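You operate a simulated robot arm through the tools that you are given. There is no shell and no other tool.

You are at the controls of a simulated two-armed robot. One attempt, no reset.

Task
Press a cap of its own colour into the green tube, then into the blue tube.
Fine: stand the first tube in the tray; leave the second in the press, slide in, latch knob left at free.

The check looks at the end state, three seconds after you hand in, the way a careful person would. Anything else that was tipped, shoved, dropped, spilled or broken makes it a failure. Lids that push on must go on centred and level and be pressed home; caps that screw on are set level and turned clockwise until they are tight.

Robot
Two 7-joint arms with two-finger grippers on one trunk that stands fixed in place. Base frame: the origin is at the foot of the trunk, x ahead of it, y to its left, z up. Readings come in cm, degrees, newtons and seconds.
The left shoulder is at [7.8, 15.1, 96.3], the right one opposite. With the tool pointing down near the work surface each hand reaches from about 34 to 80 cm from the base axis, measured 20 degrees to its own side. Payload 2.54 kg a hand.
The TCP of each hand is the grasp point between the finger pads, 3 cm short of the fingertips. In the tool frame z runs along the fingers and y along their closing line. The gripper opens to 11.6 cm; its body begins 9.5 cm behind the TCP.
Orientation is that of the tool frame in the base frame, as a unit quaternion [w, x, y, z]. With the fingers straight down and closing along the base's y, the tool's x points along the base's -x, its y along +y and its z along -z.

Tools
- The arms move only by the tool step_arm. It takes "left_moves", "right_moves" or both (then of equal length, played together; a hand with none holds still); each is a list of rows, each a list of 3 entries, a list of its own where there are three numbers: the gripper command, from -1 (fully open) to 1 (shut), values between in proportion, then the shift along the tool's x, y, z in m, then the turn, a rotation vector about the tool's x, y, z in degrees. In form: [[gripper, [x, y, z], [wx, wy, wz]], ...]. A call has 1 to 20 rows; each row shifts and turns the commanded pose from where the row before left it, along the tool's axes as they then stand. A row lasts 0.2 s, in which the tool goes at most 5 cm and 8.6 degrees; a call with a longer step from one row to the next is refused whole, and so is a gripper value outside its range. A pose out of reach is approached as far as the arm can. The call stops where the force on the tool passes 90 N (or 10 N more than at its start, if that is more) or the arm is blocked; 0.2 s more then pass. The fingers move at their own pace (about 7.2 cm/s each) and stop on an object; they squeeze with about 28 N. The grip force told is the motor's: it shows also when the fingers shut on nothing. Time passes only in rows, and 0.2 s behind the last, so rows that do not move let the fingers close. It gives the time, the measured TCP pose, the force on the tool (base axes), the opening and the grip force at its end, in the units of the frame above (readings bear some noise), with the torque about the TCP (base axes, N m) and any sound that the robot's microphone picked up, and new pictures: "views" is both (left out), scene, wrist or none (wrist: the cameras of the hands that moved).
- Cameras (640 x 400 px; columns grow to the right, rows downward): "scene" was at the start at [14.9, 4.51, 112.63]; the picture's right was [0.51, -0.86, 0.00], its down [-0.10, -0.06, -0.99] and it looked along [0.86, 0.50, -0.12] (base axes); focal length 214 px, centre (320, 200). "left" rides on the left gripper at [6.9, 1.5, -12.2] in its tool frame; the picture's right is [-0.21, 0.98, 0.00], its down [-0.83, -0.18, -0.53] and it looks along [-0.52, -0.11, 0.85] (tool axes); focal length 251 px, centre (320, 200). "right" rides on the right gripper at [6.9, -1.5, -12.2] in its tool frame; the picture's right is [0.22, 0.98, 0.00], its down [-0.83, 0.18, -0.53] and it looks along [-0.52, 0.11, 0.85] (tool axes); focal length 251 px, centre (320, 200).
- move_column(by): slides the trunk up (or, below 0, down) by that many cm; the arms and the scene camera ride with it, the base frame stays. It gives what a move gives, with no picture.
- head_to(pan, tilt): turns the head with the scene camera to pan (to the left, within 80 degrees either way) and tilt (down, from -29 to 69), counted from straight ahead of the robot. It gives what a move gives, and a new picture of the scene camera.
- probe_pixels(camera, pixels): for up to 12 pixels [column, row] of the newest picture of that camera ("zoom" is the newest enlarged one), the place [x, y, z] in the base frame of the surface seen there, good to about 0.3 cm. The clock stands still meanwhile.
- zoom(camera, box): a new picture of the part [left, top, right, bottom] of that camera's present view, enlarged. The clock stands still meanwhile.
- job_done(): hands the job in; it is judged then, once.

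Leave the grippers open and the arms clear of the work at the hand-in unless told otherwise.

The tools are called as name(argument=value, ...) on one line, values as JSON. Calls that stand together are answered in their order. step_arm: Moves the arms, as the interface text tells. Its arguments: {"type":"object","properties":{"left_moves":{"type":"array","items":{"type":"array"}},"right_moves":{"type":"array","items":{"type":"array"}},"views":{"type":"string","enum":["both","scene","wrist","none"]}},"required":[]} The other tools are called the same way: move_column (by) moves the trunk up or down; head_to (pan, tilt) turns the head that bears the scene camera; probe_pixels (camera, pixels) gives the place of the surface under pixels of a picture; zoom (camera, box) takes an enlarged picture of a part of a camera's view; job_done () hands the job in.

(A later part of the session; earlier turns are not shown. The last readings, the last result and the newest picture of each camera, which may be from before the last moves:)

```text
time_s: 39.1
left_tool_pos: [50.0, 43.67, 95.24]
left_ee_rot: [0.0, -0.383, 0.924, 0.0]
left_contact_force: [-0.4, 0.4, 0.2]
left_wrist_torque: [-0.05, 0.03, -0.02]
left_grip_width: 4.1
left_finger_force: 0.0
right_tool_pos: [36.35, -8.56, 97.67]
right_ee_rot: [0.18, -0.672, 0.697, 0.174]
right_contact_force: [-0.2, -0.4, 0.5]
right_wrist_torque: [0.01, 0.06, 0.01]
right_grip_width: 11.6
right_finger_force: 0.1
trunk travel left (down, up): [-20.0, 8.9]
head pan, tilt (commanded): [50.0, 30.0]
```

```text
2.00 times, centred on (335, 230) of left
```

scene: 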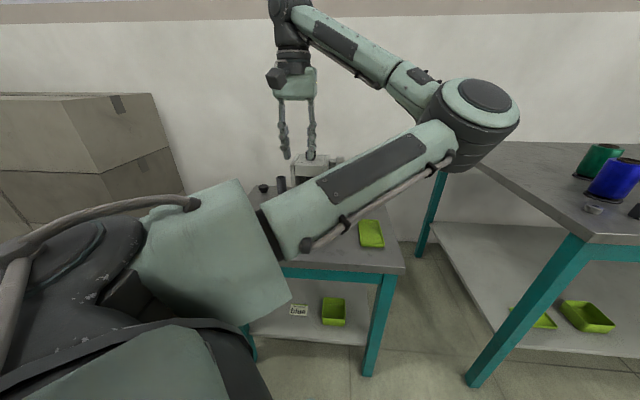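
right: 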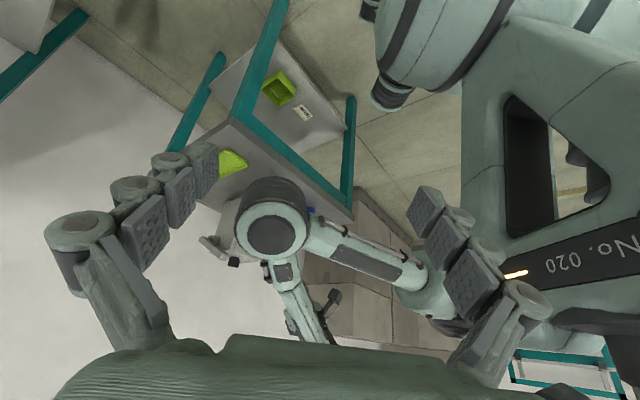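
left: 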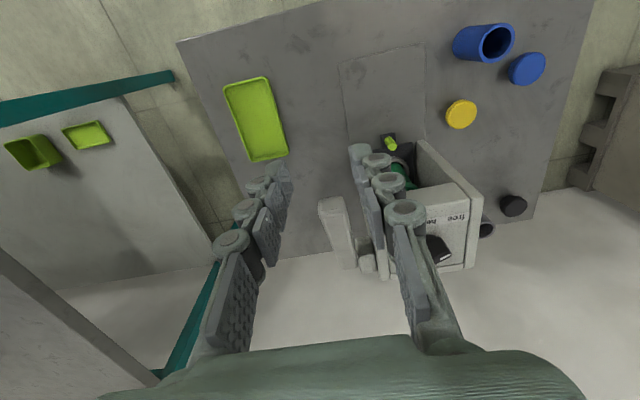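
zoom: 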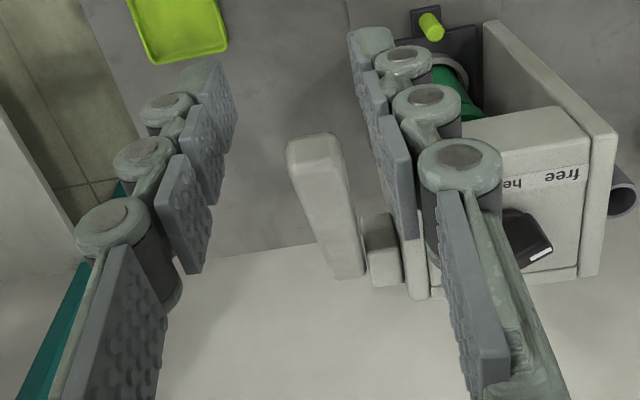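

The lever lies between the fingers' lines, from its end at zoom (315,150) to its hub at (345,270). I'll probe along it.

probe_pixels(camera="zoom", pixels=[[292, 150], [337, 148], [315, 150], [315, 140], [322, 190], [330, 230], [340, 268], [305, 200], [345, 190], [380, 225], [380, 270], [318, 165]])

```text
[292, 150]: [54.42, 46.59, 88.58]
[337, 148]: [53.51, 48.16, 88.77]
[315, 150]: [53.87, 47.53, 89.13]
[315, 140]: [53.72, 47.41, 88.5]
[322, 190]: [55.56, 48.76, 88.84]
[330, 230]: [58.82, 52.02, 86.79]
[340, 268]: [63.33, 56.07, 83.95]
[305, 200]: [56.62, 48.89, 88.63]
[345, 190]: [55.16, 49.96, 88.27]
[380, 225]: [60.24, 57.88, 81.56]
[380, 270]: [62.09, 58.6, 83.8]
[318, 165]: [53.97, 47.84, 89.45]
```

Lever midline: r≈9.7, end at u≈2.5, top z≈88.9 at u=4.5, which is base (55.24,48.67). I'll shut the fingers, move above that spot, and come down to TCP z≈93.

step_arm(left_moves=[[1, [0, 0, 0], [0, 0, 0]], [1, [-0.0362, -0.0008, 0], [0, 0, 0]], [1, [-0.0362, -0.0009, 0], [0, 0, 0]], [1, [0, 0, 0.02], [0, 0, 0]], [1, [0, 0, 0], [0, 0, 0]]], views="both")

zoom(camera="left", box=[250, 100, 400, 250])

```text
time_s: 40.3
left_tool_pos: [55.18, 48.7, 93.43]
left_ee_rot: [0.0, -0.383, 0.924, 0.0]
left_contact_force: [0.0, 0.0, 0.3]
left_wrist_torque: [0.0, 0.02, 0.01]
left_grip_width: 0.03
left_finger_force: 28.0
right_tool_pos: [36.33, -8.33, 97.72]
right_ee_rot: [0.181, -0.672, 0.697, 0.174]
right_contact_force: [0.1, -0.1, 0.6]
right_wrist_torque: [0.0, 0.02, -0.01]
right_grip_width: 11.6
right_finger_force: 0.0
trunk travel left (down, up): [-20.0, 8.9]
head pan, tilt (commanded): [50.0, 30.0]
```

scene: 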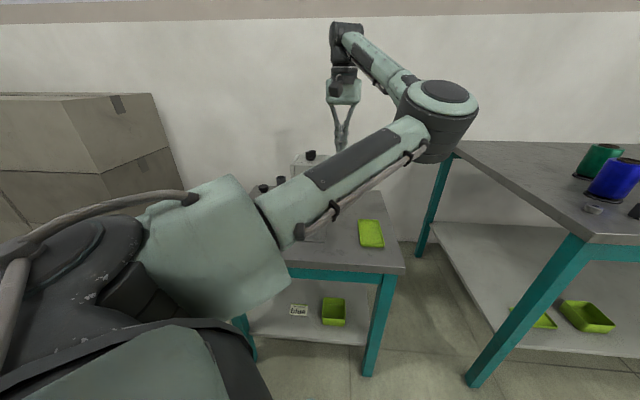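
left: 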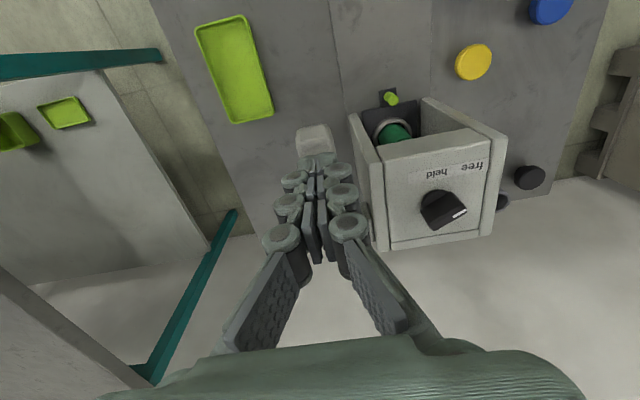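

```text
2.67 times, centred on (325, 175) of left
```

zoom: 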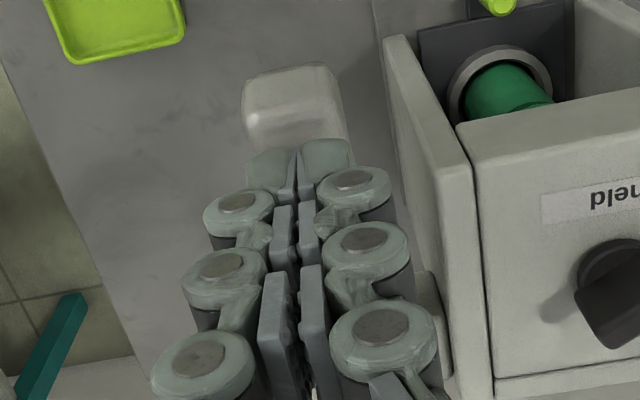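

The closed fingertips are centred over the lever. I'll press down slowly, 2 cm first, and read the force.

step_arm(left_moves=[[1, [0, 0, 0.005], [0, 0, 0]], [1, [0, 0, 0.005], [0, 0, 0]], [1, [0, 0, 0.005], [0, 0, 0]], [1, [0, 0, 0.005], [0, 0, 0]]], views="none")

step_arm(left_moves=[[1, [0, 0, 0.005], [0, 0, 0]], [1, [0, 0, 0.005], [0, 0, 0]]], views="none")

```text
time_s: 41.3
left_tool_pos: [55.18, 48.63, 91.29]
left_ee_rot: [0.0, -0.383, 0.924, 0.0]
left_contact_force: [0.4, 0.7, 2.1]
left_wrist_torque: [0.02, 0.01, 0.05]
left_grip_width: 0.62
left_finger_force: 29.3
right_tool_pos: [36.46, -8.46, 97.75]
right_ee_rot: [0.181, -0.672, 0.697, 0.175]
right_contact_force: [-0.3, -0.7, 0.0]
right_wrist_torque: [0.0, 0.02, 0.02]
right_grip_width: 11.61
right_finger_force: 0.0
trunk travel left (down, up): [-20.0, 8.9]
head pan, tilt (commanded): [50.0, 30.0]
```

```text
time_s: 41.9
left_tool_pos: [55.12, 48.84, 90.3]
left_ee_rot: [0.0, -0.382, 0.924, 0.0]
left_contact_force: [0.1, -0.1, 1.9]
left_wrist_torque: [0.02, 0.0, 0.0]
left_grip_width: 0.61
left_finger_force: 28.6
right_tool_pos: [36.53, -8.42, 97.76]
right_ee_rot: [0.181, -0.672, 0.697, 0.174]
right_contact_force: [-0.1, 0.1, -0.9]
right_wrist_torque: [0.01, -0.02, 0.03]
right_grip_width: 11.61
right_finger_force: 0.0
trunk travel left (down, up): [-20.0, 8.9]
head pan, tilt (commanded): [50.0, 30.0]
```

Force is only 2 N and the fingers spread to 0.6 cm. I'll look to see how the lever and fingers meet.

step_arm(left_moves=[[1, [0, 0, 0], [0, 0, 0]]], views="wrist")

zoom(camera="left", box=[250, 100, 400, 250])

```text
time_s: 42.3
left_tool_pos: [55.05, 48.83, 90.42]
left_ee_rot: [0.0, -0.383, 0.924, 0.0]
left_contact_force: [-0.1, 1.8, 1.8]
left_wrist_torque: [0.03, 0.01, 0.02]
left_grip_width: 0.63
left_finger_force: 28.9
right_tool_pos: [36.36, -8.42, 97.68]
right_ee_rot: [0.181, -0.672, 0.697, 0.175]
right_contact_force: [-0.3, 0.2, -0.4]
right_wrist_torque: [-0.01, -0.01, -0.02]
right_grip_width: 11.58
right_finger_force: 0.0
trunk travel left (down, up): [-20.0, 8.9]
head pan, tilt (commanded): [50.0, 30.0]
```

left: 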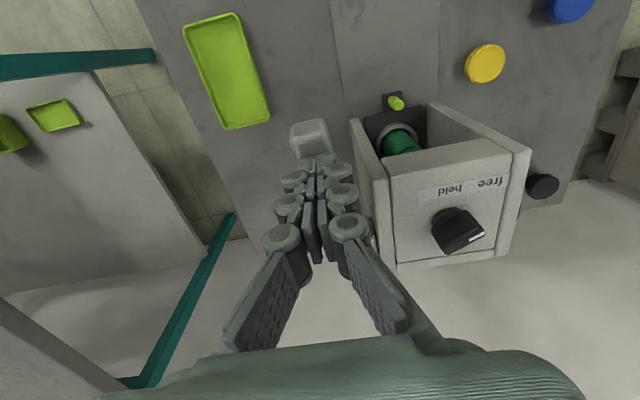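

```text
2.67 times, centred on (325, 175) of left
```

zoom: 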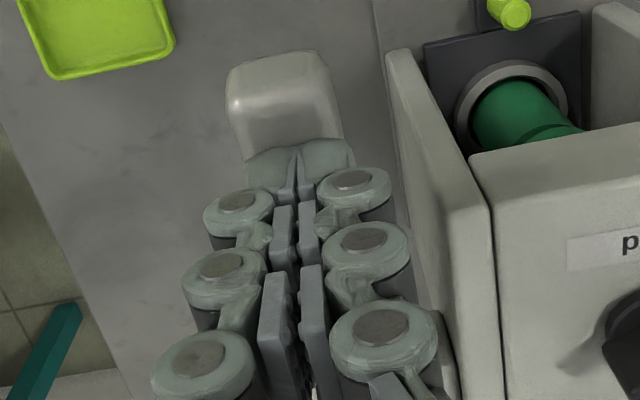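

The lever follows under the fingertips. I'll keep pressing, 2 cm at a time.

step_arm(left_moves=[[1, [0, 0, 0.005], [0, 0, 0]], [1, [0, 0, 0.005], [0, 0, 0]], [1, [0, 0, 0.005], [0, 0, 0]], [1, [0, 0, 0.005], [0, 0, 0]]], views="none")

step_arm(left_moves=[[1, [0, 0, 0.005], [0, 0, 0]], [1, [0, 0, 0.005], [0, 0, 0]]], views="wrist")

```text
time_s: 43.3
left_tool_pos: [55.17, 48.81, 88.31]
left_ee_rot: [0.0, -0.383, 0.924, 0.001]
left_contact_force: [-0.4, -0.1, 1.6]
left_wrist_torque: [-0.01, 0.05, 0.01]
left_grip_width: 0.62
left_finger_force: 28.2
right_tool_pos: [36.46, -8.42, 97.56]
right_ee_rot: [0.181, -0.672, 0.697, 0.174]
right_contact_force: [0.2, 0.9, 0.8]
right_wrist_torque: [0.03, -0.01, 0.01]
right_grip_width: 11.61
right_finger_force: 0.1
trunk travel left (down, up): [-20.0, 8.9]
head pan, tilt (commanded): [50.0, 30.0]
```

```text
time_s: 43.9
left_tool_pos: [55.0, 48.72, 87.35]
left_ee_rot: [-0.001, -0.382, 0.924, 0.0]
left_contact_force: [-0.4, -0.1, 2.3]
left_wrist_torque: [-0.01, 0.06, 0.0]
left_grip_width: 0.6
left_finger_force: 29.0
right_tool_pos: [36.43, -8.41, 97.61]
right_ee_rot: [0.181, -0.672, 0.697, 0.173]
right_contact_force: [-0.2, 0.7, 0.2]
right_wrist_torque: [0.01, 0.04, -0.01]
right_grip_width: 11.59
right_finger_force: 0.0
trunk travel left (down, up): [-20.0, 8.9]
head pan, tilt (commanded): [50.0, 30.0]
```

left: 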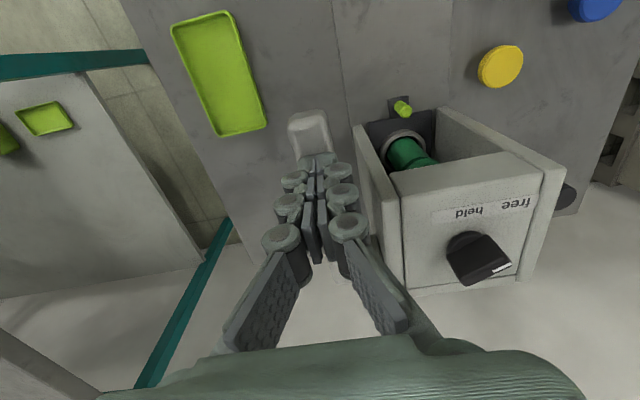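

The lever is going down freely (2 N); the ram hasn't met the cap yet. Continuing.

step_arm(left_moves=[[1, [0, 0, 0.005], [0, 0, 0]], [1, [0, 0, 0.005], [0, 0, 0]], [1, [0, 0, 0.005], [0, 0, 0]]], views="none")

step_arm(left_moves=[[1, [0, 0, 0.005], [0, 0, 0]], [1, [0, 0, 0.005], [0, 0, 0]]], views="none")

step_arm(left_moves=[[1, [0, 0, 0.005], [0, 0, 0]], [1, [0, 0, 0.005], [0, 0, 0]]], views="wrist")

```text
time_s: 44.7
left_tool_pos: [55.13, 48.76, 85.74]
left_ee_rot: [0.0, -0.383, 0.924, 0.0]
left_contact_force: [-1.8, -0.5, 2.9]
left_wrist_torque: [-0.03, 0.02, -0.02]
left_grip_width: 0.6
left_finger_force: 28.2
right_tool_pos: [36.34, -8.47, 97.7]
right_ee_rot: [0.181, -0.671, 0.697, 0.174]
right_contact_force: [0.1, -0.1, 0.1]
right_wrist_torque: [0.01, -0.04, 0.0]
right_grip_width: 11.61
right_finger_force: 0.0
trunk travel left (down, up): [-20.0, 8.9]
head pan, tilt (commanded): [50.0, 30.0]
```

```text
time_s: 45.3
left_tool_pos: [55.19, 48.76, 84.81]
left_ee_rot: [0.001, -0.384, 0.923, 0.0]
left_contact_force: [-2.1, -0.9, 3.5]
left_wrist_torque: [0.01, 0.04, 0.04]
left_grip_width: 0.63
left_finger_force: 29.1
right_tool_pos: [36.39, -8.38, 97.64]
right_ee_rot: [0.181, -0.671, 0.698, 0.174]
right_contact_force: [-0.9, -0.8, -0.2]
right_wrist_torque: [-0.02, -0.05, -0.01]
right_grip_width: 11.6
right_finger_force: 0.0
trunk travel left (down, up): [-20.0, 8.9]
head pan, tilt (commanded): [50.0, 30.0]
```

```text
time_s: 45.9
left_tool_pos: [55.15, 48.78, 84.19]
left_ee_rot: [0.003, -0.382, 0.924, 0.0]
left_contact_force: [2.8, 1.3, 19.7]
left_wrist_torque: [0.24, -0.2, 0.04]
left_grip_width: 0.58
left_finger_force: 28.8
right_tool_pos: [36.27, -8.56, 97.69]
right_ee_rot: [0.182, -0.672, 0.697, 0.174]
right_contact_force: [-0.5, 0.9, 0.5]
right_wrist_torque: [-0.03, 0.0, 0.0]
right_grip_width: 11.59
right_finger_force: 0.0
trunk travel left (down, up): [-20.0, 8.9]
head pan, tilt (commanded): [50.0, 30.0]
```

left: 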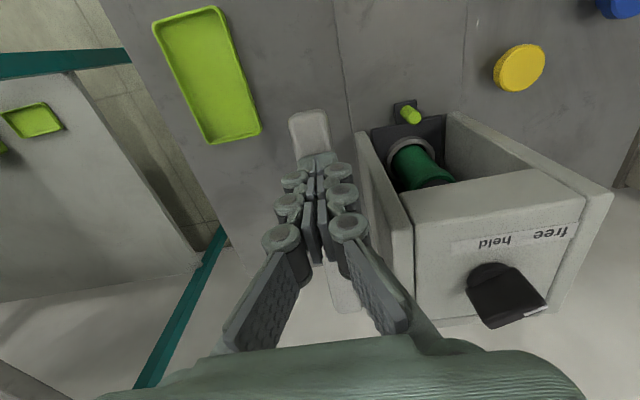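

The ram has met the cap (20 N). I'll press on in small steps, watching the force.

step_arm(left_moves=[[1, [0, 0, 0.004], [0, 0, 0]], [1, [0, 0, 0.003], [0, 0, 0]]], views="none")

step_arm(left_moves=[[1, [0, 0, 0.004], [0, 0, 0]], [1, [0, 0, 0.003], [0, 0, 0]]], views="none")

```text
time_s: 46.5
left_tool_pos: [55.13, 48.72, 83.81]
left_ee_rot: [0.008, -0.383, 0.924, 0.002]
left_contact_force: [8.3, 6.7, 42.8]
left_wrist_torque: [0.49, -0.58, -0.02]
left_grip_width: 0.61
left_finger_force: 28.9
right_tool_pos: [36.11, -8.57, 97.89]
right_ee_rot: [0.183, -0.672, 0.696, 0.174]
right_contact_force: [-0.4, -0.5, 0.0]
right_wrist_torque: [-0.01, 0.02, -0.04]
right_grip_width: 11.62
right_finger_force: 0.1
trunk travel left (down, up): [-20.0, 8.9]
head pan, tilt (commanded): [50.0, 30.0]
```

```text
time_s: 47.1
left_tool_pos: [55.09, 48.62, 83.8]
left_ee_rot: [0.011, -0.383, 0.924, 0.004]
left_contact_force: [11.1, 5.9, 60.5]
left_wrist_torque: [0.69, -0.78, -0.06]
left_grip_width: 0.58
left_finger_force: 28.8
right_tool_pos: [36.15, -8.83, 97.89]
right_ee_rot: [0.184, -0.671, 0.697, 0.175]
right_contact_force: [-0.2, 0.2, 0.9]
right_wrist_torque: [0.03, -0.01, -0.03]
right_grip_width: 11.61
right_finger_force: 0.1
trunk travel left (down, up): [-20.0, 8.9]
head pan, tilt (commanded): [50.0, 30.0]
```

60 N now with little movement. I'll press a bit more and listen and look at the cap.

step_arm(left_moves=[[1, [0, 0, 0.004], [0, 0, 0]], [1, [0, 0, 0], [0, 0, 0]]], views="wrist")

zoom(camera="left", box=[350, 80, 470, 220])

```text
time_s: 47.7
left_tool_pos: [54.93, 48.62, 83.63]
left_ee_rot: [0.014, -0.383, 0.924, 0.005]
left_contact_force: [11.8, 3.8, 72.3]
left_wrist_torque: [0.69, -0.97, -0.09]
left_grip_width: 0.59
left_finger_force: 29.1
right_tool_pos: [36.16, -8.77, 97.7]
right_ee_rot: [0.185, -0.672, 0.696, 0.174]
right_contact_force: [0.1, -0.1, -0.3]
right_wrist_torque: [0.01, -0.03, -0.03]
right_grip_width: 11.61
right_finger_force: 0.0
trunk travel left (down, up): [-20.0, 8.9]
head pan, tilt (commanded): [50.0, 30.0]
```

left: 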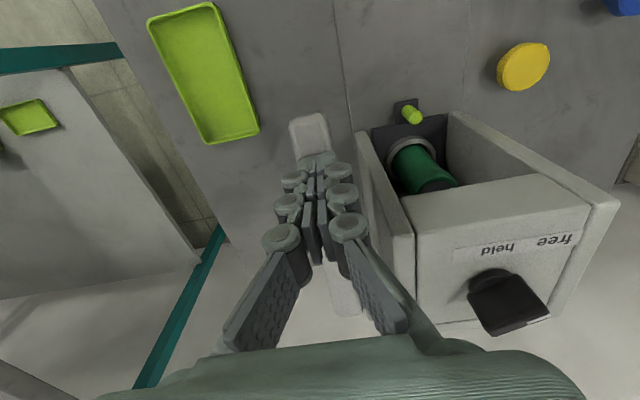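

```text
2.86 times, centred on (410, 150) of left
```

zoom: 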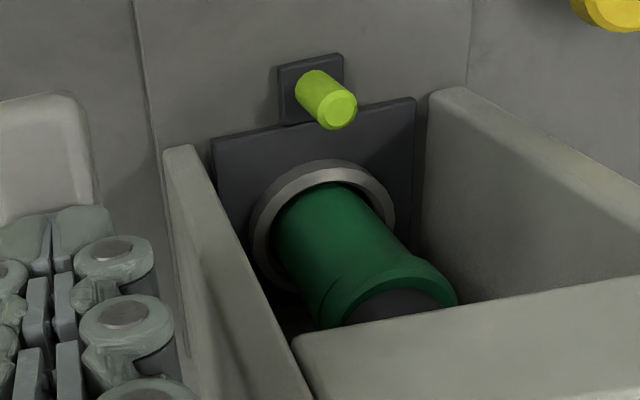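

The ram is pressing on the cap. I'll zoom closer on the cap/tube joint at left px ≈(430,180) to see whether the groove has closed.

zoom(camera="left", box=[385, 135, 475, 205])

probe_pixels(camera="zoom", pixels=[[250, 300], [300, 270], [350, 250], [390, 280], [330, 330], [270, 340], [220, 310], [420, 260], [360, 330], [300, 220]])

```text
5.71 times, centred on (430, 170) of left
```

zoom: 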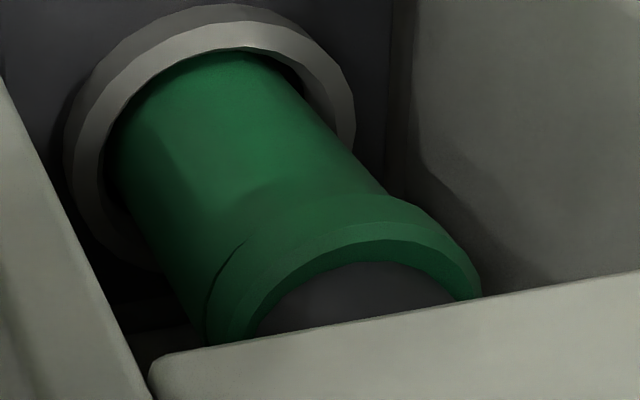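

```text
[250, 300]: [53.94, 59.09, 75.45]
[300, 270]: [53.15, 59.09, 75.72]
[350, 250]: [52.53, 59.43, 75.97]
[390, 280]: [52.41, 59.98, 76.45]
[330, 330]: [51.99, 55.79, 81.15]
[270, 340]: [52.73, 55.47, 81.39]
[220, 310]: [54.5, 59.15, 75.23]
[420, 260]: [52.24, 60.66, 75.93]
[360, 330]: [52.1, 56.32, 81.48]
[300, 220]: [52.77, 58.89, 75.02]
```

The cap flange now sits flush on the tube with no groove, so it's home. I'll lift the hand slowly and see whether the lever follows.

step_arm(left_moves=[[1, [0, 0, -0.01], [0, 0, 0]], [1, [0, 0, -0.01], [0, 0, 0]], [1, [0, 0, -0.01], [0, 0, 0]], [1, [0, 0, -0.01], [0, 0, 0]], [1, [0, 0, 0], [0, 0, 0]]], views="wrist")

```text
time_s: 48.9
left_tool_pos: [55.01, 48.68, 86.07]
left_ee_rot: [-0.001, -0.384, 0.924, -0.001]
left_contact_force: [-1.5, -0.3, 2.0]
left_wrist_torque: [0.01, 0.0, 0.01]
left_grip_width: 0.59
left_finger_force: 28.2
right_tool_pos: [36.24, -8.53, 97.74]
right_ee_rot: [0.181, -0.672, 0.697, 0.174]
right_contact_force: [-0.5, -0.3, -0.5]
right_wrist_torque: [-0.01, 0.04, 0.0]
right_grip_width: 11.6
right_finger_force: 0.1
trunk travel left (down, up): [-20.0, 8.9]
head pan, tilt (commanded): [50.0, 30.0]
```

left: 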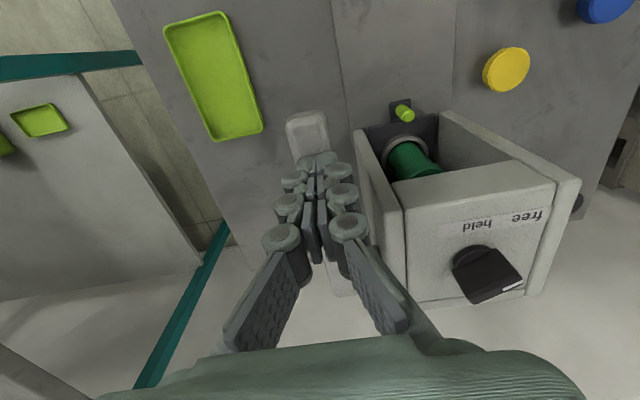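

The lever springs back up with the hand (2 N). I'll follow it up until contact is lost.

step_arm(left_moves=[[1, [0, 0, -0.015], [0, 0, 0]], [1, [0, 0, -0.015], [0, 0, 0]], [1, [0, 0, -0.015], [0, 0, 0]], [1, [0, 0, -0.015], [0, 0, 0]], [1, [0, 0, -0.015], [0, 0, 0]], [1, [0, 0, -0.015], [0, 0, 0]], [1, [0, 0, 0], [0, 0, 0]]], views="both")

zoom(camera="left", box=[280, 60, 480, 260])

```text
time_s: 50.5
left_tool_pos: [55.08, 48.84, 95.04]
left_ee_rot: [0.0, -0.383, 0.924, -0.001]
left_contact_force: [-0.6, -0.4, -0.2]
left_wrist_torque: [0.0, -0.03, 0.0]
left_grip_width: 0.0
left_finger_force: 28.0
right_tool_pos: [36.44, -8.46, 97.73]
right_ee_rot: [0.181, -0.672, 0.697, 0.175]
right_contact_force: [0.5, 0.1, -0.5]
right_wrist_torque: [0.0, 0.01, 0.02]
right_grip_width: 11.62
right_finger_force: 0.0
trunk travel left (down, up): [-20.0, 8.9]
head pan, tilt (commanded): [50.0, 30.0]
```

scene: 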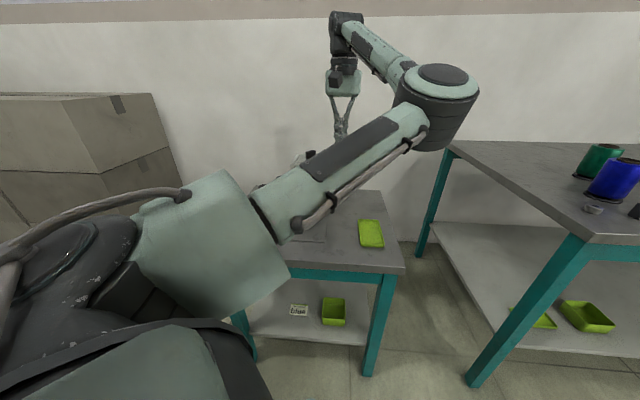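
left: 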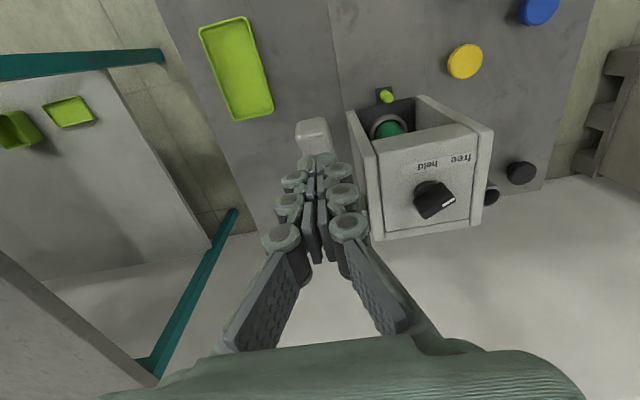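

```text
2.00 times, centred on (380, 160) of left
```

zoom: 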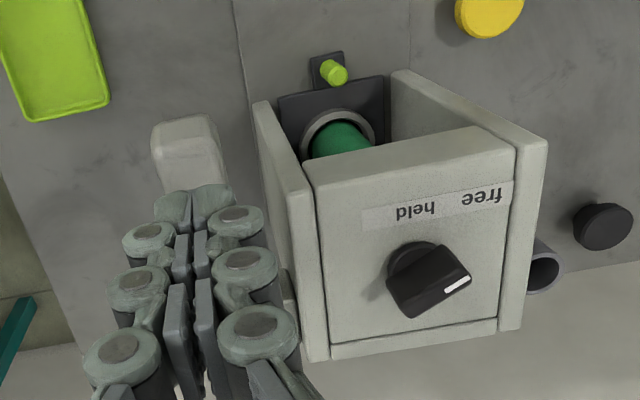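

The lever is back up and clear. To pull the slide out I'll retrace: back to (39.8,46.9), open the fingers, down 9 cm, tilt 40°.

step_arm(left_moves=[[0.3, [0.0305, 0.0236, 0], [0, 0, 0]], [0.3, [0.0305, 0.0236, 0], [0, 0, 0]], [0.3, [0.0305, 0.0236, 0], [0, 0, 0]], [0.3, [0.0305, 0.0237, 0], [0, 0, 0]], [0.3, [0, 0, 0.043], [0, 0, 0]], [0.3, [0, 0, 0.043], [0, 0, 0]], [0.3, [0, 0, 0], [0, -8, 0]], [0.3, [0, 0, 0], [0, -8, 0]], [0.3, [0, 0, 0], [0, -8, 0]], [0.3, [0, 0, 0], [0, -8, 0]], [0.3, [0, 0, 0], [0, -8, 0]], [0.3, [0, 0, 0], [0, 0, 0]]], views="both")

zoom(camera="left", box=[240, 40, 400, 200])

```text
time_s: 53.1
left_tool_pos: [39.68, 46.79, 86.54]
left_ee_rot: [0.316, -0.36, 0.868, 0.132]
left_contact_force: [-0.3, 0.5, 0.1]
left_wrist_torque: [-0.03, -0.02, -0.01]
left_grip_width: 4.03
left_finger_force: 0.0
right_tool_pos: [36.52, -8.33, 97.77]
right_ee_rot: [0.18, -0.672, 0.697, 0.174]
right_contact_force: [0.1, 0.6, 0.1]
right_wrist_torque: [-0.01, -0.01, -0.03]
right_grip_width: 11.6
right_finger_force: 0.1
trunk travel left (down, up): [-20.0, 8.9]
head pan, tilt (commanded): [50.0, 30.0]
```

scene: 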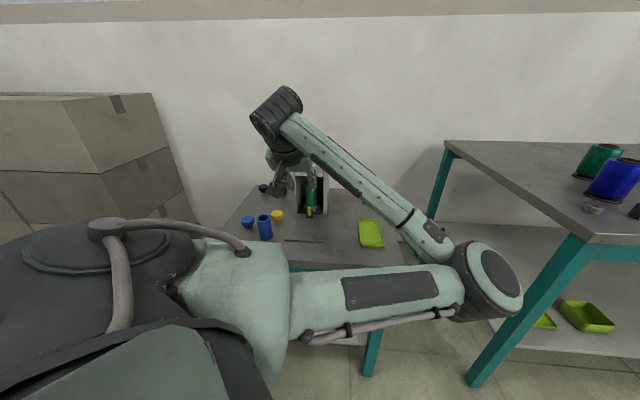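
left: 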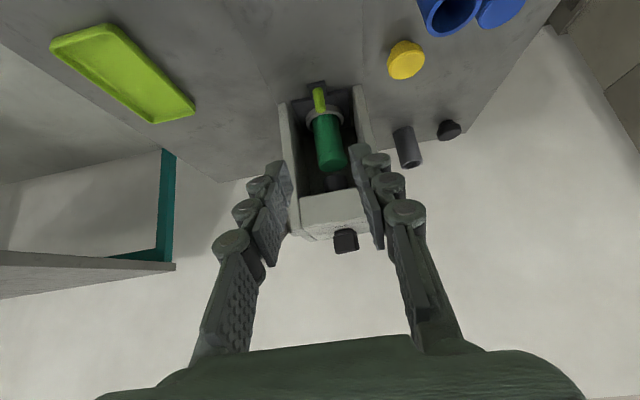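

```text
2.50 times, centred on (320, 120) of left
```

zoom: 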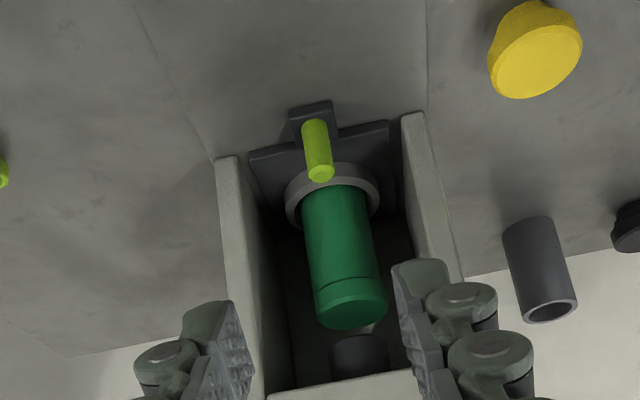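

The green cap is flush on its tube. I'll advance along the finger axis about 16 cm toward the peg.

step_arm(left_moves=[[0.3, [0.0006, 0, 0.0405], [0, 0, 0]], [0.3, [0.0006, 0, 0.0405], [0, 0, 0]], [0.3, [0.0006, 0, 0.0405], [0, 0, 0]], [0.3, [0.0005, 0, 0.0405], [0, 0, 0]], [0.3, [0, 0, 0], [0, 0, 0]]], views="wrist")

zoom(camera="left", box=[240, 80, 400, 240])

```text
time_s: 54.3
left_tool_pos: [46.98, 54.21, 73.83]
left_ee_rot: [0.316, -0.36, 0.868, 0.131]
left_contact_force: [-0.5, -0.4, -0.7]
left_wrist_torque: [0.01, -0.02, -0.02]
left_grip_width: 4.03
left_finger_force: 0.1
right_tool_pos: [36.47, -8.41, 97.75]
right_ee_rot: [0.181, -0.672, 0.697, 0.175]
right_contact_force: [-0.9, -0.2, -0.2]
right_wrist_torque: [-0.02, 0.0, 0.01]
right_grip_width: 11.62
right_finger_force: 0.1
trunk travel left (down, up): [-20.0, 8.9]
head pan, tilt (commanded): [50.0, 30.0]
```

left: 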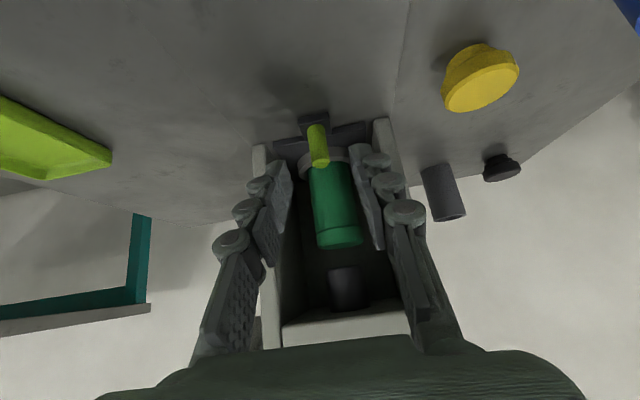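

```text
2.50 times, centred on (320, 160) of left
```

zoom: 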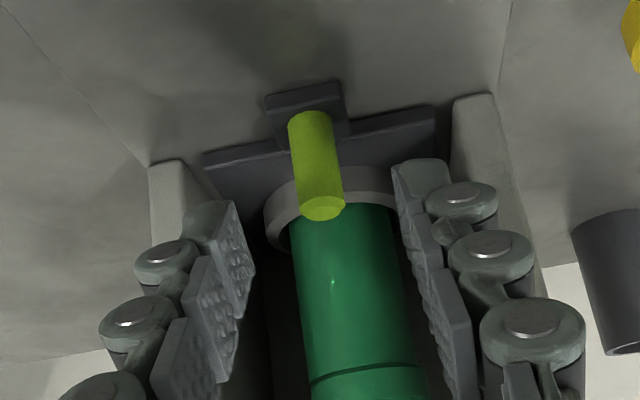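

The peg is centred between the pads. I'll advance the last 4 cm and close on the peg.

step_arm(left_moves=[[0.3, [0.0003, 0, 0.02], [0, 0, 0]], [0.3, [0.0002, 0, 0.019], [0, 0, 0]], [0.6, [0, 0, 0], [0, 0, 0]], [1, [0, 0, 0], [0, 0, 0]], [1, [0, 0, 0], [0, 0, 0]], [1, [0, 0, 0], [0, 0, 0]]], views="wrist")

```text
time_s: 55.7
left_tool_pos: [48.88, 55.84, 70.84]
left_ee_rot: [0.317, -0.359, 0.868, 0.131]
left_contact_force: [1.4, 1.1, -1.0]
left_wrist_torque: [0.13, -0.1, 0.0]
left_grip_width: 1.3
left_finger_force: 39.3
right_tool_pos: [36.46, -8.42, 97.71]
right_ee_rot: [0.181, -0.672, 0.697, 0.175]
right_contact_force: [-0.7, 0.6, 0.3]
right_wrist_torque: [0.01, 0.01, 0.0]
right_grip_width: 11.61
right_finger_force: 0.0
trunk travel left (down, up): [-20.0, 8.9]
head pan, tilt (commanded): [50.0, 30.0]
```

left: 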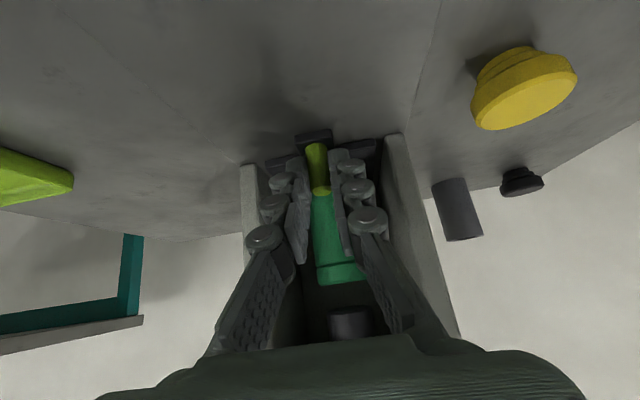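

Gripped with almost no side load. I'll pull the slide out along -u (path angle ≈43.9°), 5 cm first.

step_arm(left_moves=[[1, [0.00383, 0.0001, -0.00321], [0, 0, 0]], [1, [0.00383, 0.0001, -0.00321], [0, 0, 0]], [1, [0.00766, 0.0002, -0.00643], [0, 0, 0]], [1, [0.00766, 0.0002, -0.00643], [0, 0, 0]], [1, [0.00766, 0.0002, -0.00643], [0, 0, 0]], [1, [0.00766, 0.0002, -0.00643], [0, 0, 0]]], views="wrist")

```text
time_s: 57.1
left_tool_pos: [45.1, 52.38, 70.81]
left_ee_rot: [0.315, -0.359, 0.869, 0.13]
left_contact_force: [7.2, -6.1, -6.4]
left_wrist_torque: [-0.13, -0.24, -0.09]
left_grip_width: 1.3
left_finger_force: 39.9
right_tool_pos: [36.53, -8.32, 97.57]
right_ee_rot: [0.18, -0.672, 0.697, 0.174]
right_contact_force: [0.0, 0.2, -0.3]
right_wrist_torque: [0.01, 0.01, 0.02]
right_grip_width: 11.58
right_finger_force: 0.1
trunk travel left (down, up): [-20.0, 8.9]
head pan, tilt (commanded): [50.0, 30.0]
```

left: 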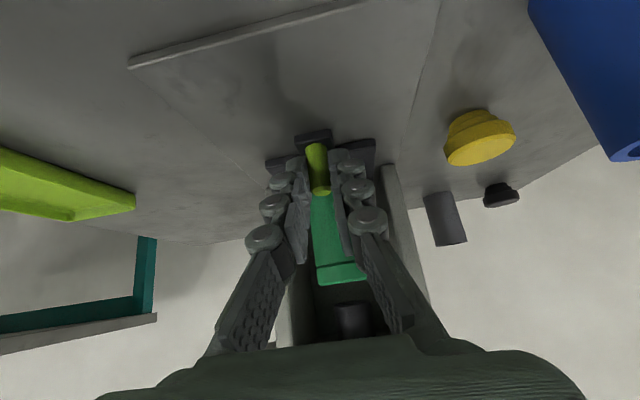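

The slide follows. A side load of about 9 N says I'm drifting left, so I'll correct -0.15 cm in tool y and pull 4 cm more.

step_arm(left_moves=[[1, [0.00766, -0.001, -0.00643], [0, 0, 0]], [1, [0.00766, -0.0005, -0.00643], [0, 0, 0]], [1, [0.00766, -0.0001, -0.00643], [0, 0, 0]], [1, [0.00766, -0.0001, -0.00643], [0, 0, 0]]], views="none")

step_arm(left_moves=[[1, [0.00766, 0, -0.00643], [0, 0, 0]], [1, [0.00766, 0, -0.00643], [0, 0, 0]]], views="wrist")

```text
time_s: 58.1
left_tool_pos: [42.4, 49.5, 70.77]
left_ee_rot: [0.315, -0.36, 0.868, 0.131]
left_contact_force: [1.8, -0.5, -9.8]
left_wrist_torque: [0.34, -0.39, -0.06]
left_grip_width: 1.28
left_finger_force: 39.8
right_tool_pos: [36.47, -8.4, 97.68]
right_ee_rot: [0.18, -0.671, 0.698, 0.173]
right_contact_force: [0.1, -0.1, -0.1]
right_wrist_torque: [-0.02, -0.01, -0.03]
right_grip_width: 11.61
right_finger_force: 0.1
trunk travel left (down, up): [-20.0, 8.9]
head pan, tilt (commanded): [50.0, 30.0]
```

```text
time_s: 58.7
left_tool_pos: [40.88, 48.07, 70.65]
left_ee_rot: [0.316, -0.361, 0.868, 0.132]
left_contact_force: [-1.7, 1.8, -5.2]
left_wrist_torque: [-0.25, 0.34, 0.01]
left_grip_width: 1.32
left_finger_force: 39.7
right_tool_pos: [36.46, -8.27, 97.65]
right_ee_rot: [0.181, -0.672, 0.697, 0.174]
right_contact_force: [0.2, 0.1, 1.0]
right_wrist_torque: [0.01, 0.0, 0.01]
right_grip_width: 11.59
right_finger_force: 0.0
trunk travel left (down, up): [-20.0, 8.9]
head pan, tilt (commanded): [50.0, 30.0]
```

left: 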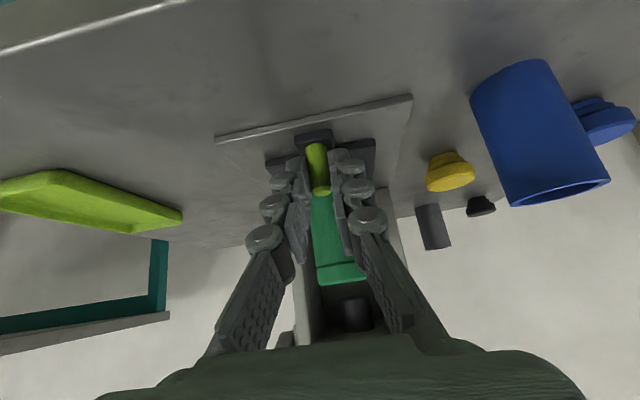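

About 0.8 cm is left to the original out position. I'll pull 0.8 cm gently.

step_arm(left_moves=[[1, [0.00383, 0, -0.00321], [0, 0, 0]], [1, [0.0023, 0, -0.00193], [0, 0, 0]]], views="none")

```text
time_s: 59.3
left_tool_pos: [40.32, 47.44, 70.69]
left_ee_rot: [0.316, -0.36, 0.868, 0.13]
left_contact_force: [-5.8, 3.9, -6.5]
left_wrist_torque: [0.42, -0.15, 0.11]
left_grip_width: 1.3
left_finger_force: 39.6
right_tool_pos: [36.48, -8.44, 97.77]
right_ee_rot: [0.18, -0.672, 0.697, 0.174]
right_contact_force: [0.5, -0.1, 0.1]
right_wrist_torque: [-0.01, 0.0, 0.0]
right_grip_width: 11.6
right_finger_force: 0.0
trunk travel left (down, up): [-20.0, 8.9]
head pan, tilt (commanded): [50.0, 30.0]
```

The slide is fully out. I'll release the peg, back off along the finger axis, and stand the hand upright, rising to z≈90.

step_arm(left_moves=[[0.6, [0, 0, 0], [0, 0, 0]], [0.2, [0, 0, 0], [0, 0, 0]], [0.2, [0, 0, 0], [0, 0, 0]], [0.2, [0, 0, -0.03], [0, 0, 0]], [0.2, [0, 0, -0.045], [0, 0, 0]], [0.2, [0, 0, -0.045], [0, 0, 0]], [0.0, [0, 0, 0], [0, 8, 0]], [0.0, [0, 0, 0], [0, 8, 0]], [0.0, [0, 0, 0], [0, 8, 0]], [0.0, [0, 0, 0], [0, 8, 0]], [0.0, [0, 0, 0], [0, 8, 0]], [0.0, [0, 0, -0.04], [0, 0, 0]], [0.0, [0, 0, -0.04], [0, 0, 0]], [0.0, [0, 0, 0], [0, 0, 0]]], views="both")

```text
time_s: 62.3
left_tool_pos: [40.1, 45.09, 88.23]
left_ee_rot: [0.0, -0.383, 0.924, -0.001]
left_contact_force: [-0.3, -0.7, -0.5]
left_wrist_torque: [0.02, -0.03, 0.02]
left_grip_width: 5.79
left_finger_force: 0.0
left hand out of reach, approached as far as the arm can: row 5, 6
right_tool_pos: [36.5, -8.43, 97.74]
right_ee_rot: [0.181, -0.672, 0.697, 0.175]
right_contact_force: [0.1, 0.0, -0.5]
right_wrist_torque: [-0.05, 0.0, -0.03]
right_grip_width: 11.58
right_finger_force: 0.1
trunk travel left (down, up): [-20.0, 8.9]
head pan, tilt (commanded): [50.0, 30.0]
```

scene: 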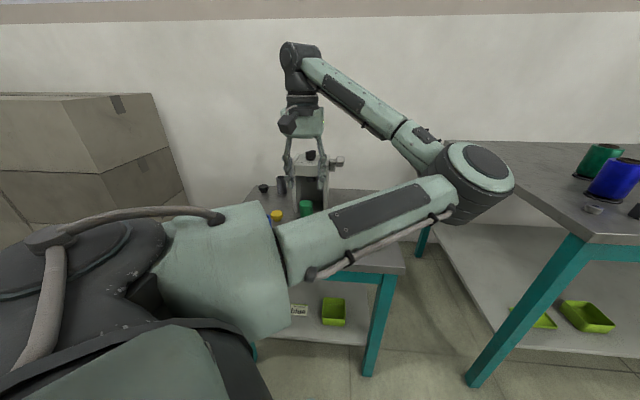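
left: 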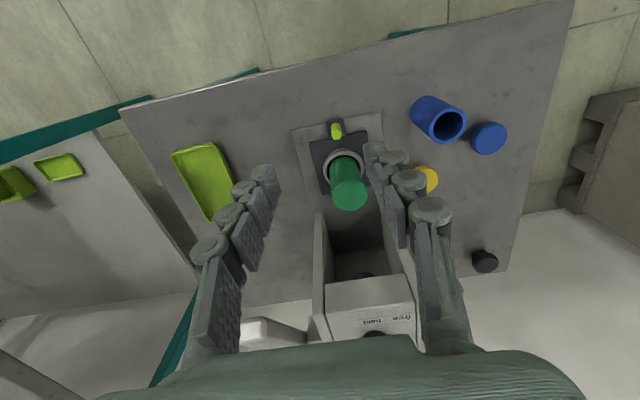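

The slide is out and the capped green tube stands at image (348,180). I'll move the hand straight above the tube at about (45.2,52.38).

step_arm(left_moves=[[-0.1, [-0.029, 0.0051, 0], [0, 0, 0]], [-0.1, [-0.029, 0.0051, 0], [0, 0, 0]], [-0.1, [-0.0294, 0.0051, 0], [0, 0, 0]], [-0.1, [0, 0, 0], [0, 0, 0]]], views="wrist")

zoom(camera="left", box=[270, 80, 370, 180])

```text
time_s: 63.3
left_tool_pos: [45.13, 52.36, 88.24]
left_ee_rot: [0.0, -0.383, 0.924, 0.0]
left_contact_force: [-0.3, -0.5, -0.3]
left_wrist_torque: [-0.04, 0.01, 0.01]
left_grip_width: 6.37
left_finger_force: 0.0
right_tool_pos: [36.45, -8.32, 97.72]
right_ee_rot: [0.18, -0.672, 0.697, 0.174]
right_contact_force: [-0.4, 0.2, 0.0]
right_wrist_torque: [-0.01, -0.03, -0.01]
right_grip_width: 11.62
right_finger_force: 0.0
trunk travel left (down, up): [-20.0, 8.9]
head pan, tilt (commanded): [50.0, 30.0]
```

left: 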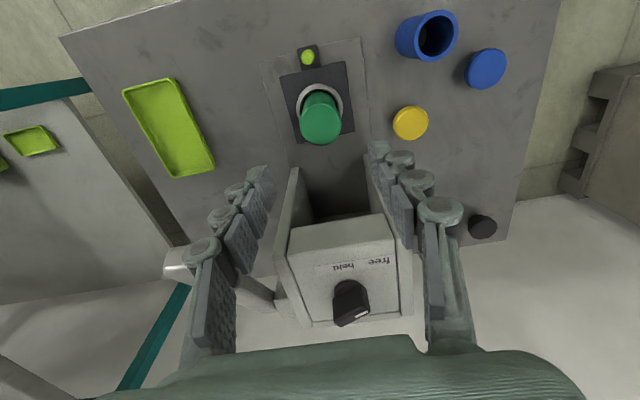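

```text
4.00 times, centred on (320, 130) of left
```

zoom: 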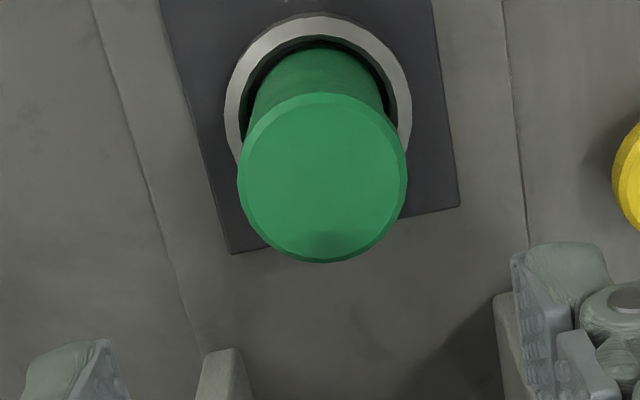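

The cap is nearly under the hand's axis. I'll shift 0.2 cm toward -u and lower to TCP z≈78, then check.

step_arm(left_moves=[[-0.1, [0.002, 0.0, 0.03], [0, 0, 0]], [-0.1, [0, 0, 0.04], [0, 0, 0]], [-0.1, [0, 0, 0.032], [0, 0, 0]], [-0.1, [0, 0, 0], [0, 0, 0]]], views="both")

zoom(camera="left", box=[240, 90, 400, 250])

```text
time_s: 64.3
left_tool_pos: [45.04, 52.18, 77.56]
left_ee_rot: [0.0, -0.383, 0.924, 0.001]
left_contact_force: [-0.7, 0.3, -0.8]
left_wrist_torque: [0.04, 0.03, -0.01]
left_grip_width: 6.41
left_finger_force: 0.0
right_tool_pos: [36.46, -8.5, 97.7]
right_ee_rot: [0.181, -0.672, 0.697, 0.174]
right_contact_force: [0.2, -0.2, 0.2]
right_wrist_torque: [-0.03, -0.01, -0.02]
right_grip_width: 11.58
right_finger_force: 0.1
trunk travel left (down, up): [-20.0, 8.9]
head pan, tilt (commanded): [50.0, 30.0]
```

scene: 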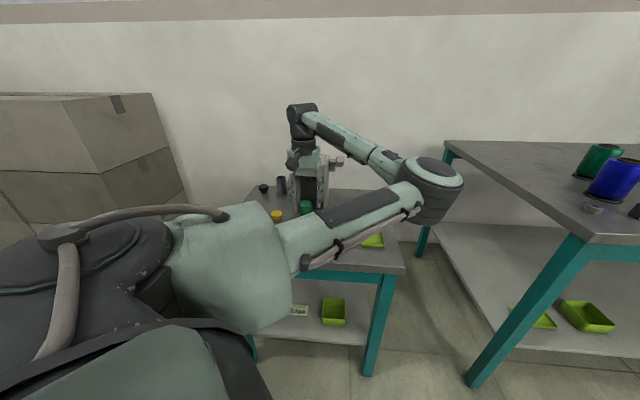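
left: 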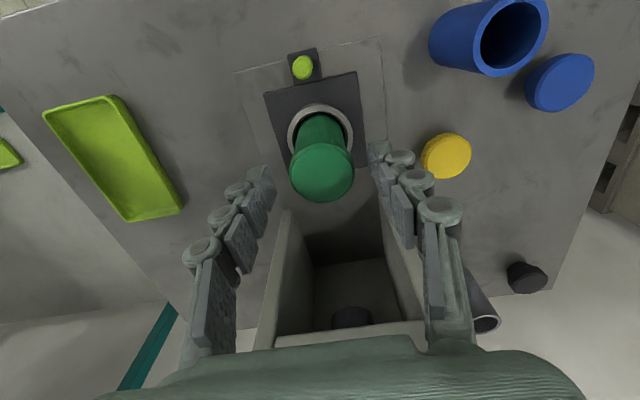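

```text
2.50 times, centred on (320, 170) of left
```

zoom: 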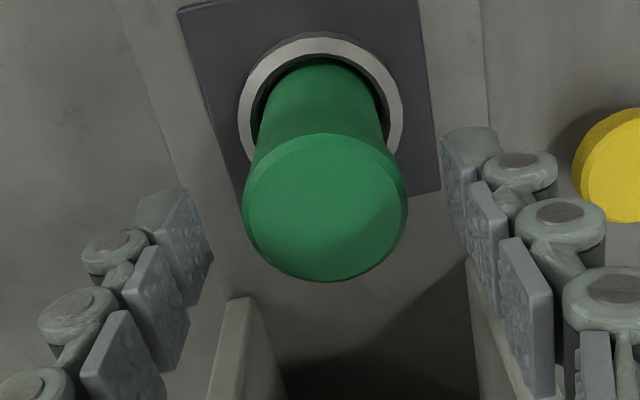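

The tube is centred between the fingers. I'll lower 4.7 cm to TCP z≈72.9 (fingertips 69.9, above the ring) and close.

step_arm(left_moves=[[-0.1, [0.001, 0.0, 0.025], [0, 0, 0]], [-0.1, [0, 0, 0.022], [0, 0, 0]], [-0.1, [0, 0, 0], [0, 0, 0]], [0.5, [0, 0, 0], [0, 0, 0]], [1, [0, 0, 0], [0, 0, 0]], [1, [0, 0, 0], [0, 0, 0]], [1, [0, 0, 0], [0, 0, 0]]], views="wrist")

```text
time_s: 65.9
left_tool_pos: [45.09, 52.09, 73.05]
left_ee_rot: [0.0, -0.382, 0.924, -0.001]
left_contact_force: [0.4, 0.1, -0.5]
left_wrist_torque: [-0.02, -0.02, -0.01]
left_grip_width: 3.83
left_finger_force: 28.2
right_tool_pos: [36.39, -8.5, 97.56]
right_ee_rot: [0.181, -0.672, 0.697, 0.174]
right_contact_force: [0.3, -0.4, -0.1]
right_wrist_torque: [0.02, -0.02, -0.02]
right_grip_width: 11.6
right_finger_force: 0.1
trunk travel left (down, up): [-20.0, 8.9]
head pan, tilt (commanded): [50.0, 30.0]
```

left: 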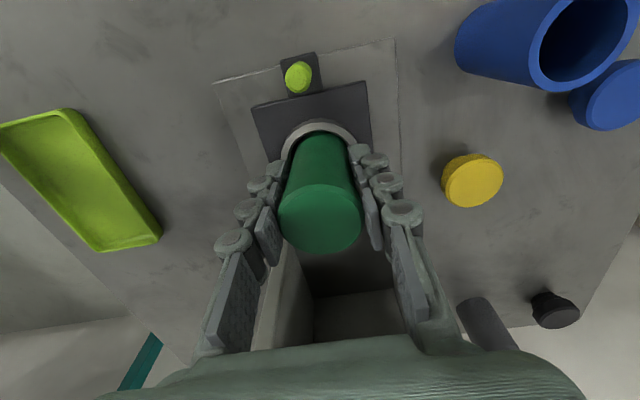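

The tube is gripped (3.83 cm). I'll lift it slowly out of the ring, 3 cm first, and check.

step_arm(left_moves=[[1, [0, 0, -0.01], [0, 0, 0]], [1, [0, 0, -0.01], [0, 0, 0]], [1, [0, 0, -0.01], [0, 0, 0]], [1, [0, 0, 0], [0, 0, 0]]], views="wrist")

```text
time_s: 66.9
left_tool_pos: [45.07, 52.19, 76.07]
left_ee_rot: [0.0, -0.383, 0.924, 0.0]
left_contact_force: [0.7, 0.1, 0.3]
left_wrist_torque: [-0.01, 0.03, 0.02]
left_grip_width: 3.88
left_finger_force: 28.4
right_tool_pos: [36.44, -8.5, 97.65]
right_ee_rot: [0.182, -0.672, 0.697, 0.174]
right_contact_force: [0.2, 0.0, -0.4]
right_wrist_torque: [-0.04, -0.02, 0.01]
right_grip_width: 11.6
right_finger_force: 0.1
trunk travel left (down, up): [-20.0, 8.9]
head pan, tilt (commanded): [50.0, 30.0]
```

left: 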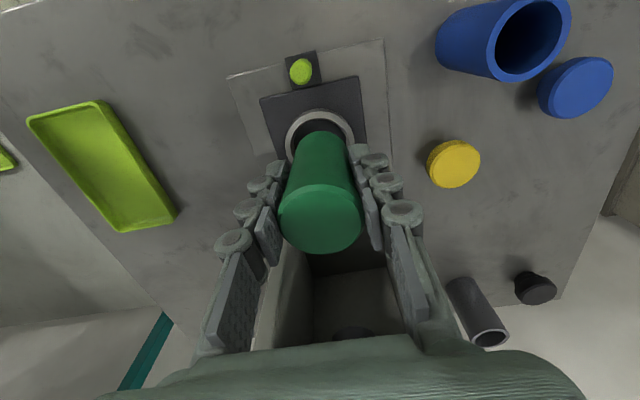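

It lifts cleanly. I'll probe the tray now (image corners near (28,120), (98,100), (178,215), (118,230)).

probe_pixels(camera="left", pixels=[[35, 123], [95, 108], [170, 212], [123, 225], [65, 120], [100, 165], [130, 195], [85, 150], [115, 175], [28, 118], [178, 215], [100, 102]])

zoom(camera="left", box=[10, 80, 200, 250])

```text
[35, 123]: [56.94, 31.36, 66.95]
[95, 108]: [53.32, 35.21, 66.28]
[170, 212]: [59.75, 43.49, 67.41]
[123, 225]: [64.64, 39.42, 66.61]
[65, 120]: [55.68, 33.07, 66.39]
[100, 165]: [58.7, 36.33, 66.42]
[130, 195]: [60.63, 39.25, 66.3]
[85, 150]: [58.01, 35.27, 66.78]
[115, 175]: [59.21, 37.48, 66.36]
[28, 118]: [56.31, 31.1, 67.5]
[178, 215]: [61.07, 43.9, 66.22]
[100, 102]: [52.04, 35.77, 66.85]
```

```text
2.35 times, centred on (105, 165) of left
```

zoom: 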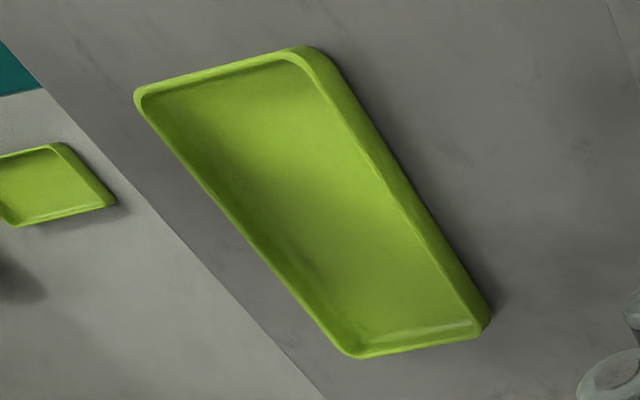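

The tray's centre is about (58.6,37.4), floor z≈66.4. I'll raise to z≈85, back off 4 cm from the lever, carry across, and come forward over the tray.

step_arm(left_moves=[[1, [0, 0, -0.03], [0, 0, 0]], [1, [0, 0, -0.03], [0, 0, 0]], [1, [0, 0, -0.03], [0, 0, 0]], [1, [0.04, 0, 0], [0, 0, 0]], [1, [0, -0.04, 0], [0, 0, 0]], [1, [0, -0.04, 0], [0, 0, 0]], [1, [0, -0.04, 0], [0, 0, 0]], [1, [0, -0.04, 0], [0, 0, 0]], [1, [0, -0.04, 0], [0, 0, 0]], [1, [-0.031, 0, 0], [0, 0, 0]], [1, [0, 0, 0], [0, 0, 0]]], views="both")

```text
time_s: 69.3
left_tool_pos: [58.82, 37.87, 85.13]
left_ee_rot: [0.001, -0.383, 0.924, 0.0]
left_contact_force: [0.4, 0.5, -0.9]
left_wrist_torque: [-0.04, -0.01, -0.04]
left_grip_width: 3.89
left_finger_force: 27.8
left hand out of reach, approached as far as the arm can: row 9
right_tool_pos: [36.46, -8.5, 97.68]
right_ee_rot: [0.182, -0.672, 0.696, 0.175]
right_contact_force: [-1.2, 0.6, 0.1]
right_wrist_torque: [0.0, 0.01, -0.01]
right_grip_width: 11.61
right_finger_force: 0.0
trunk travel left (down, up): [-20.0, 8.9]
head pan, tilt (commanded): [50.0, 30.0]
```

scene: 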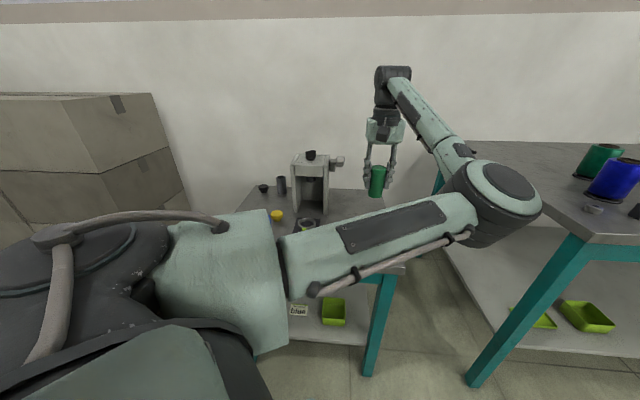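
left: 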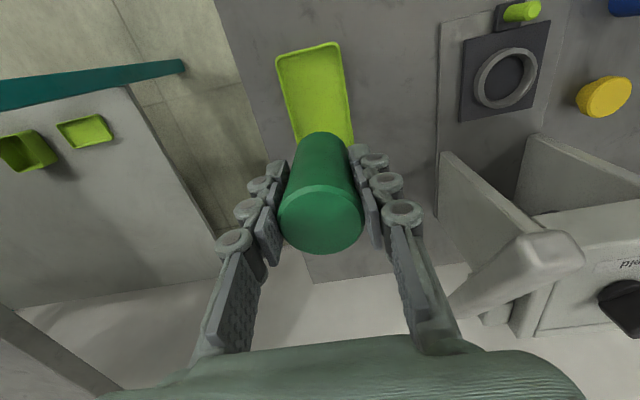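

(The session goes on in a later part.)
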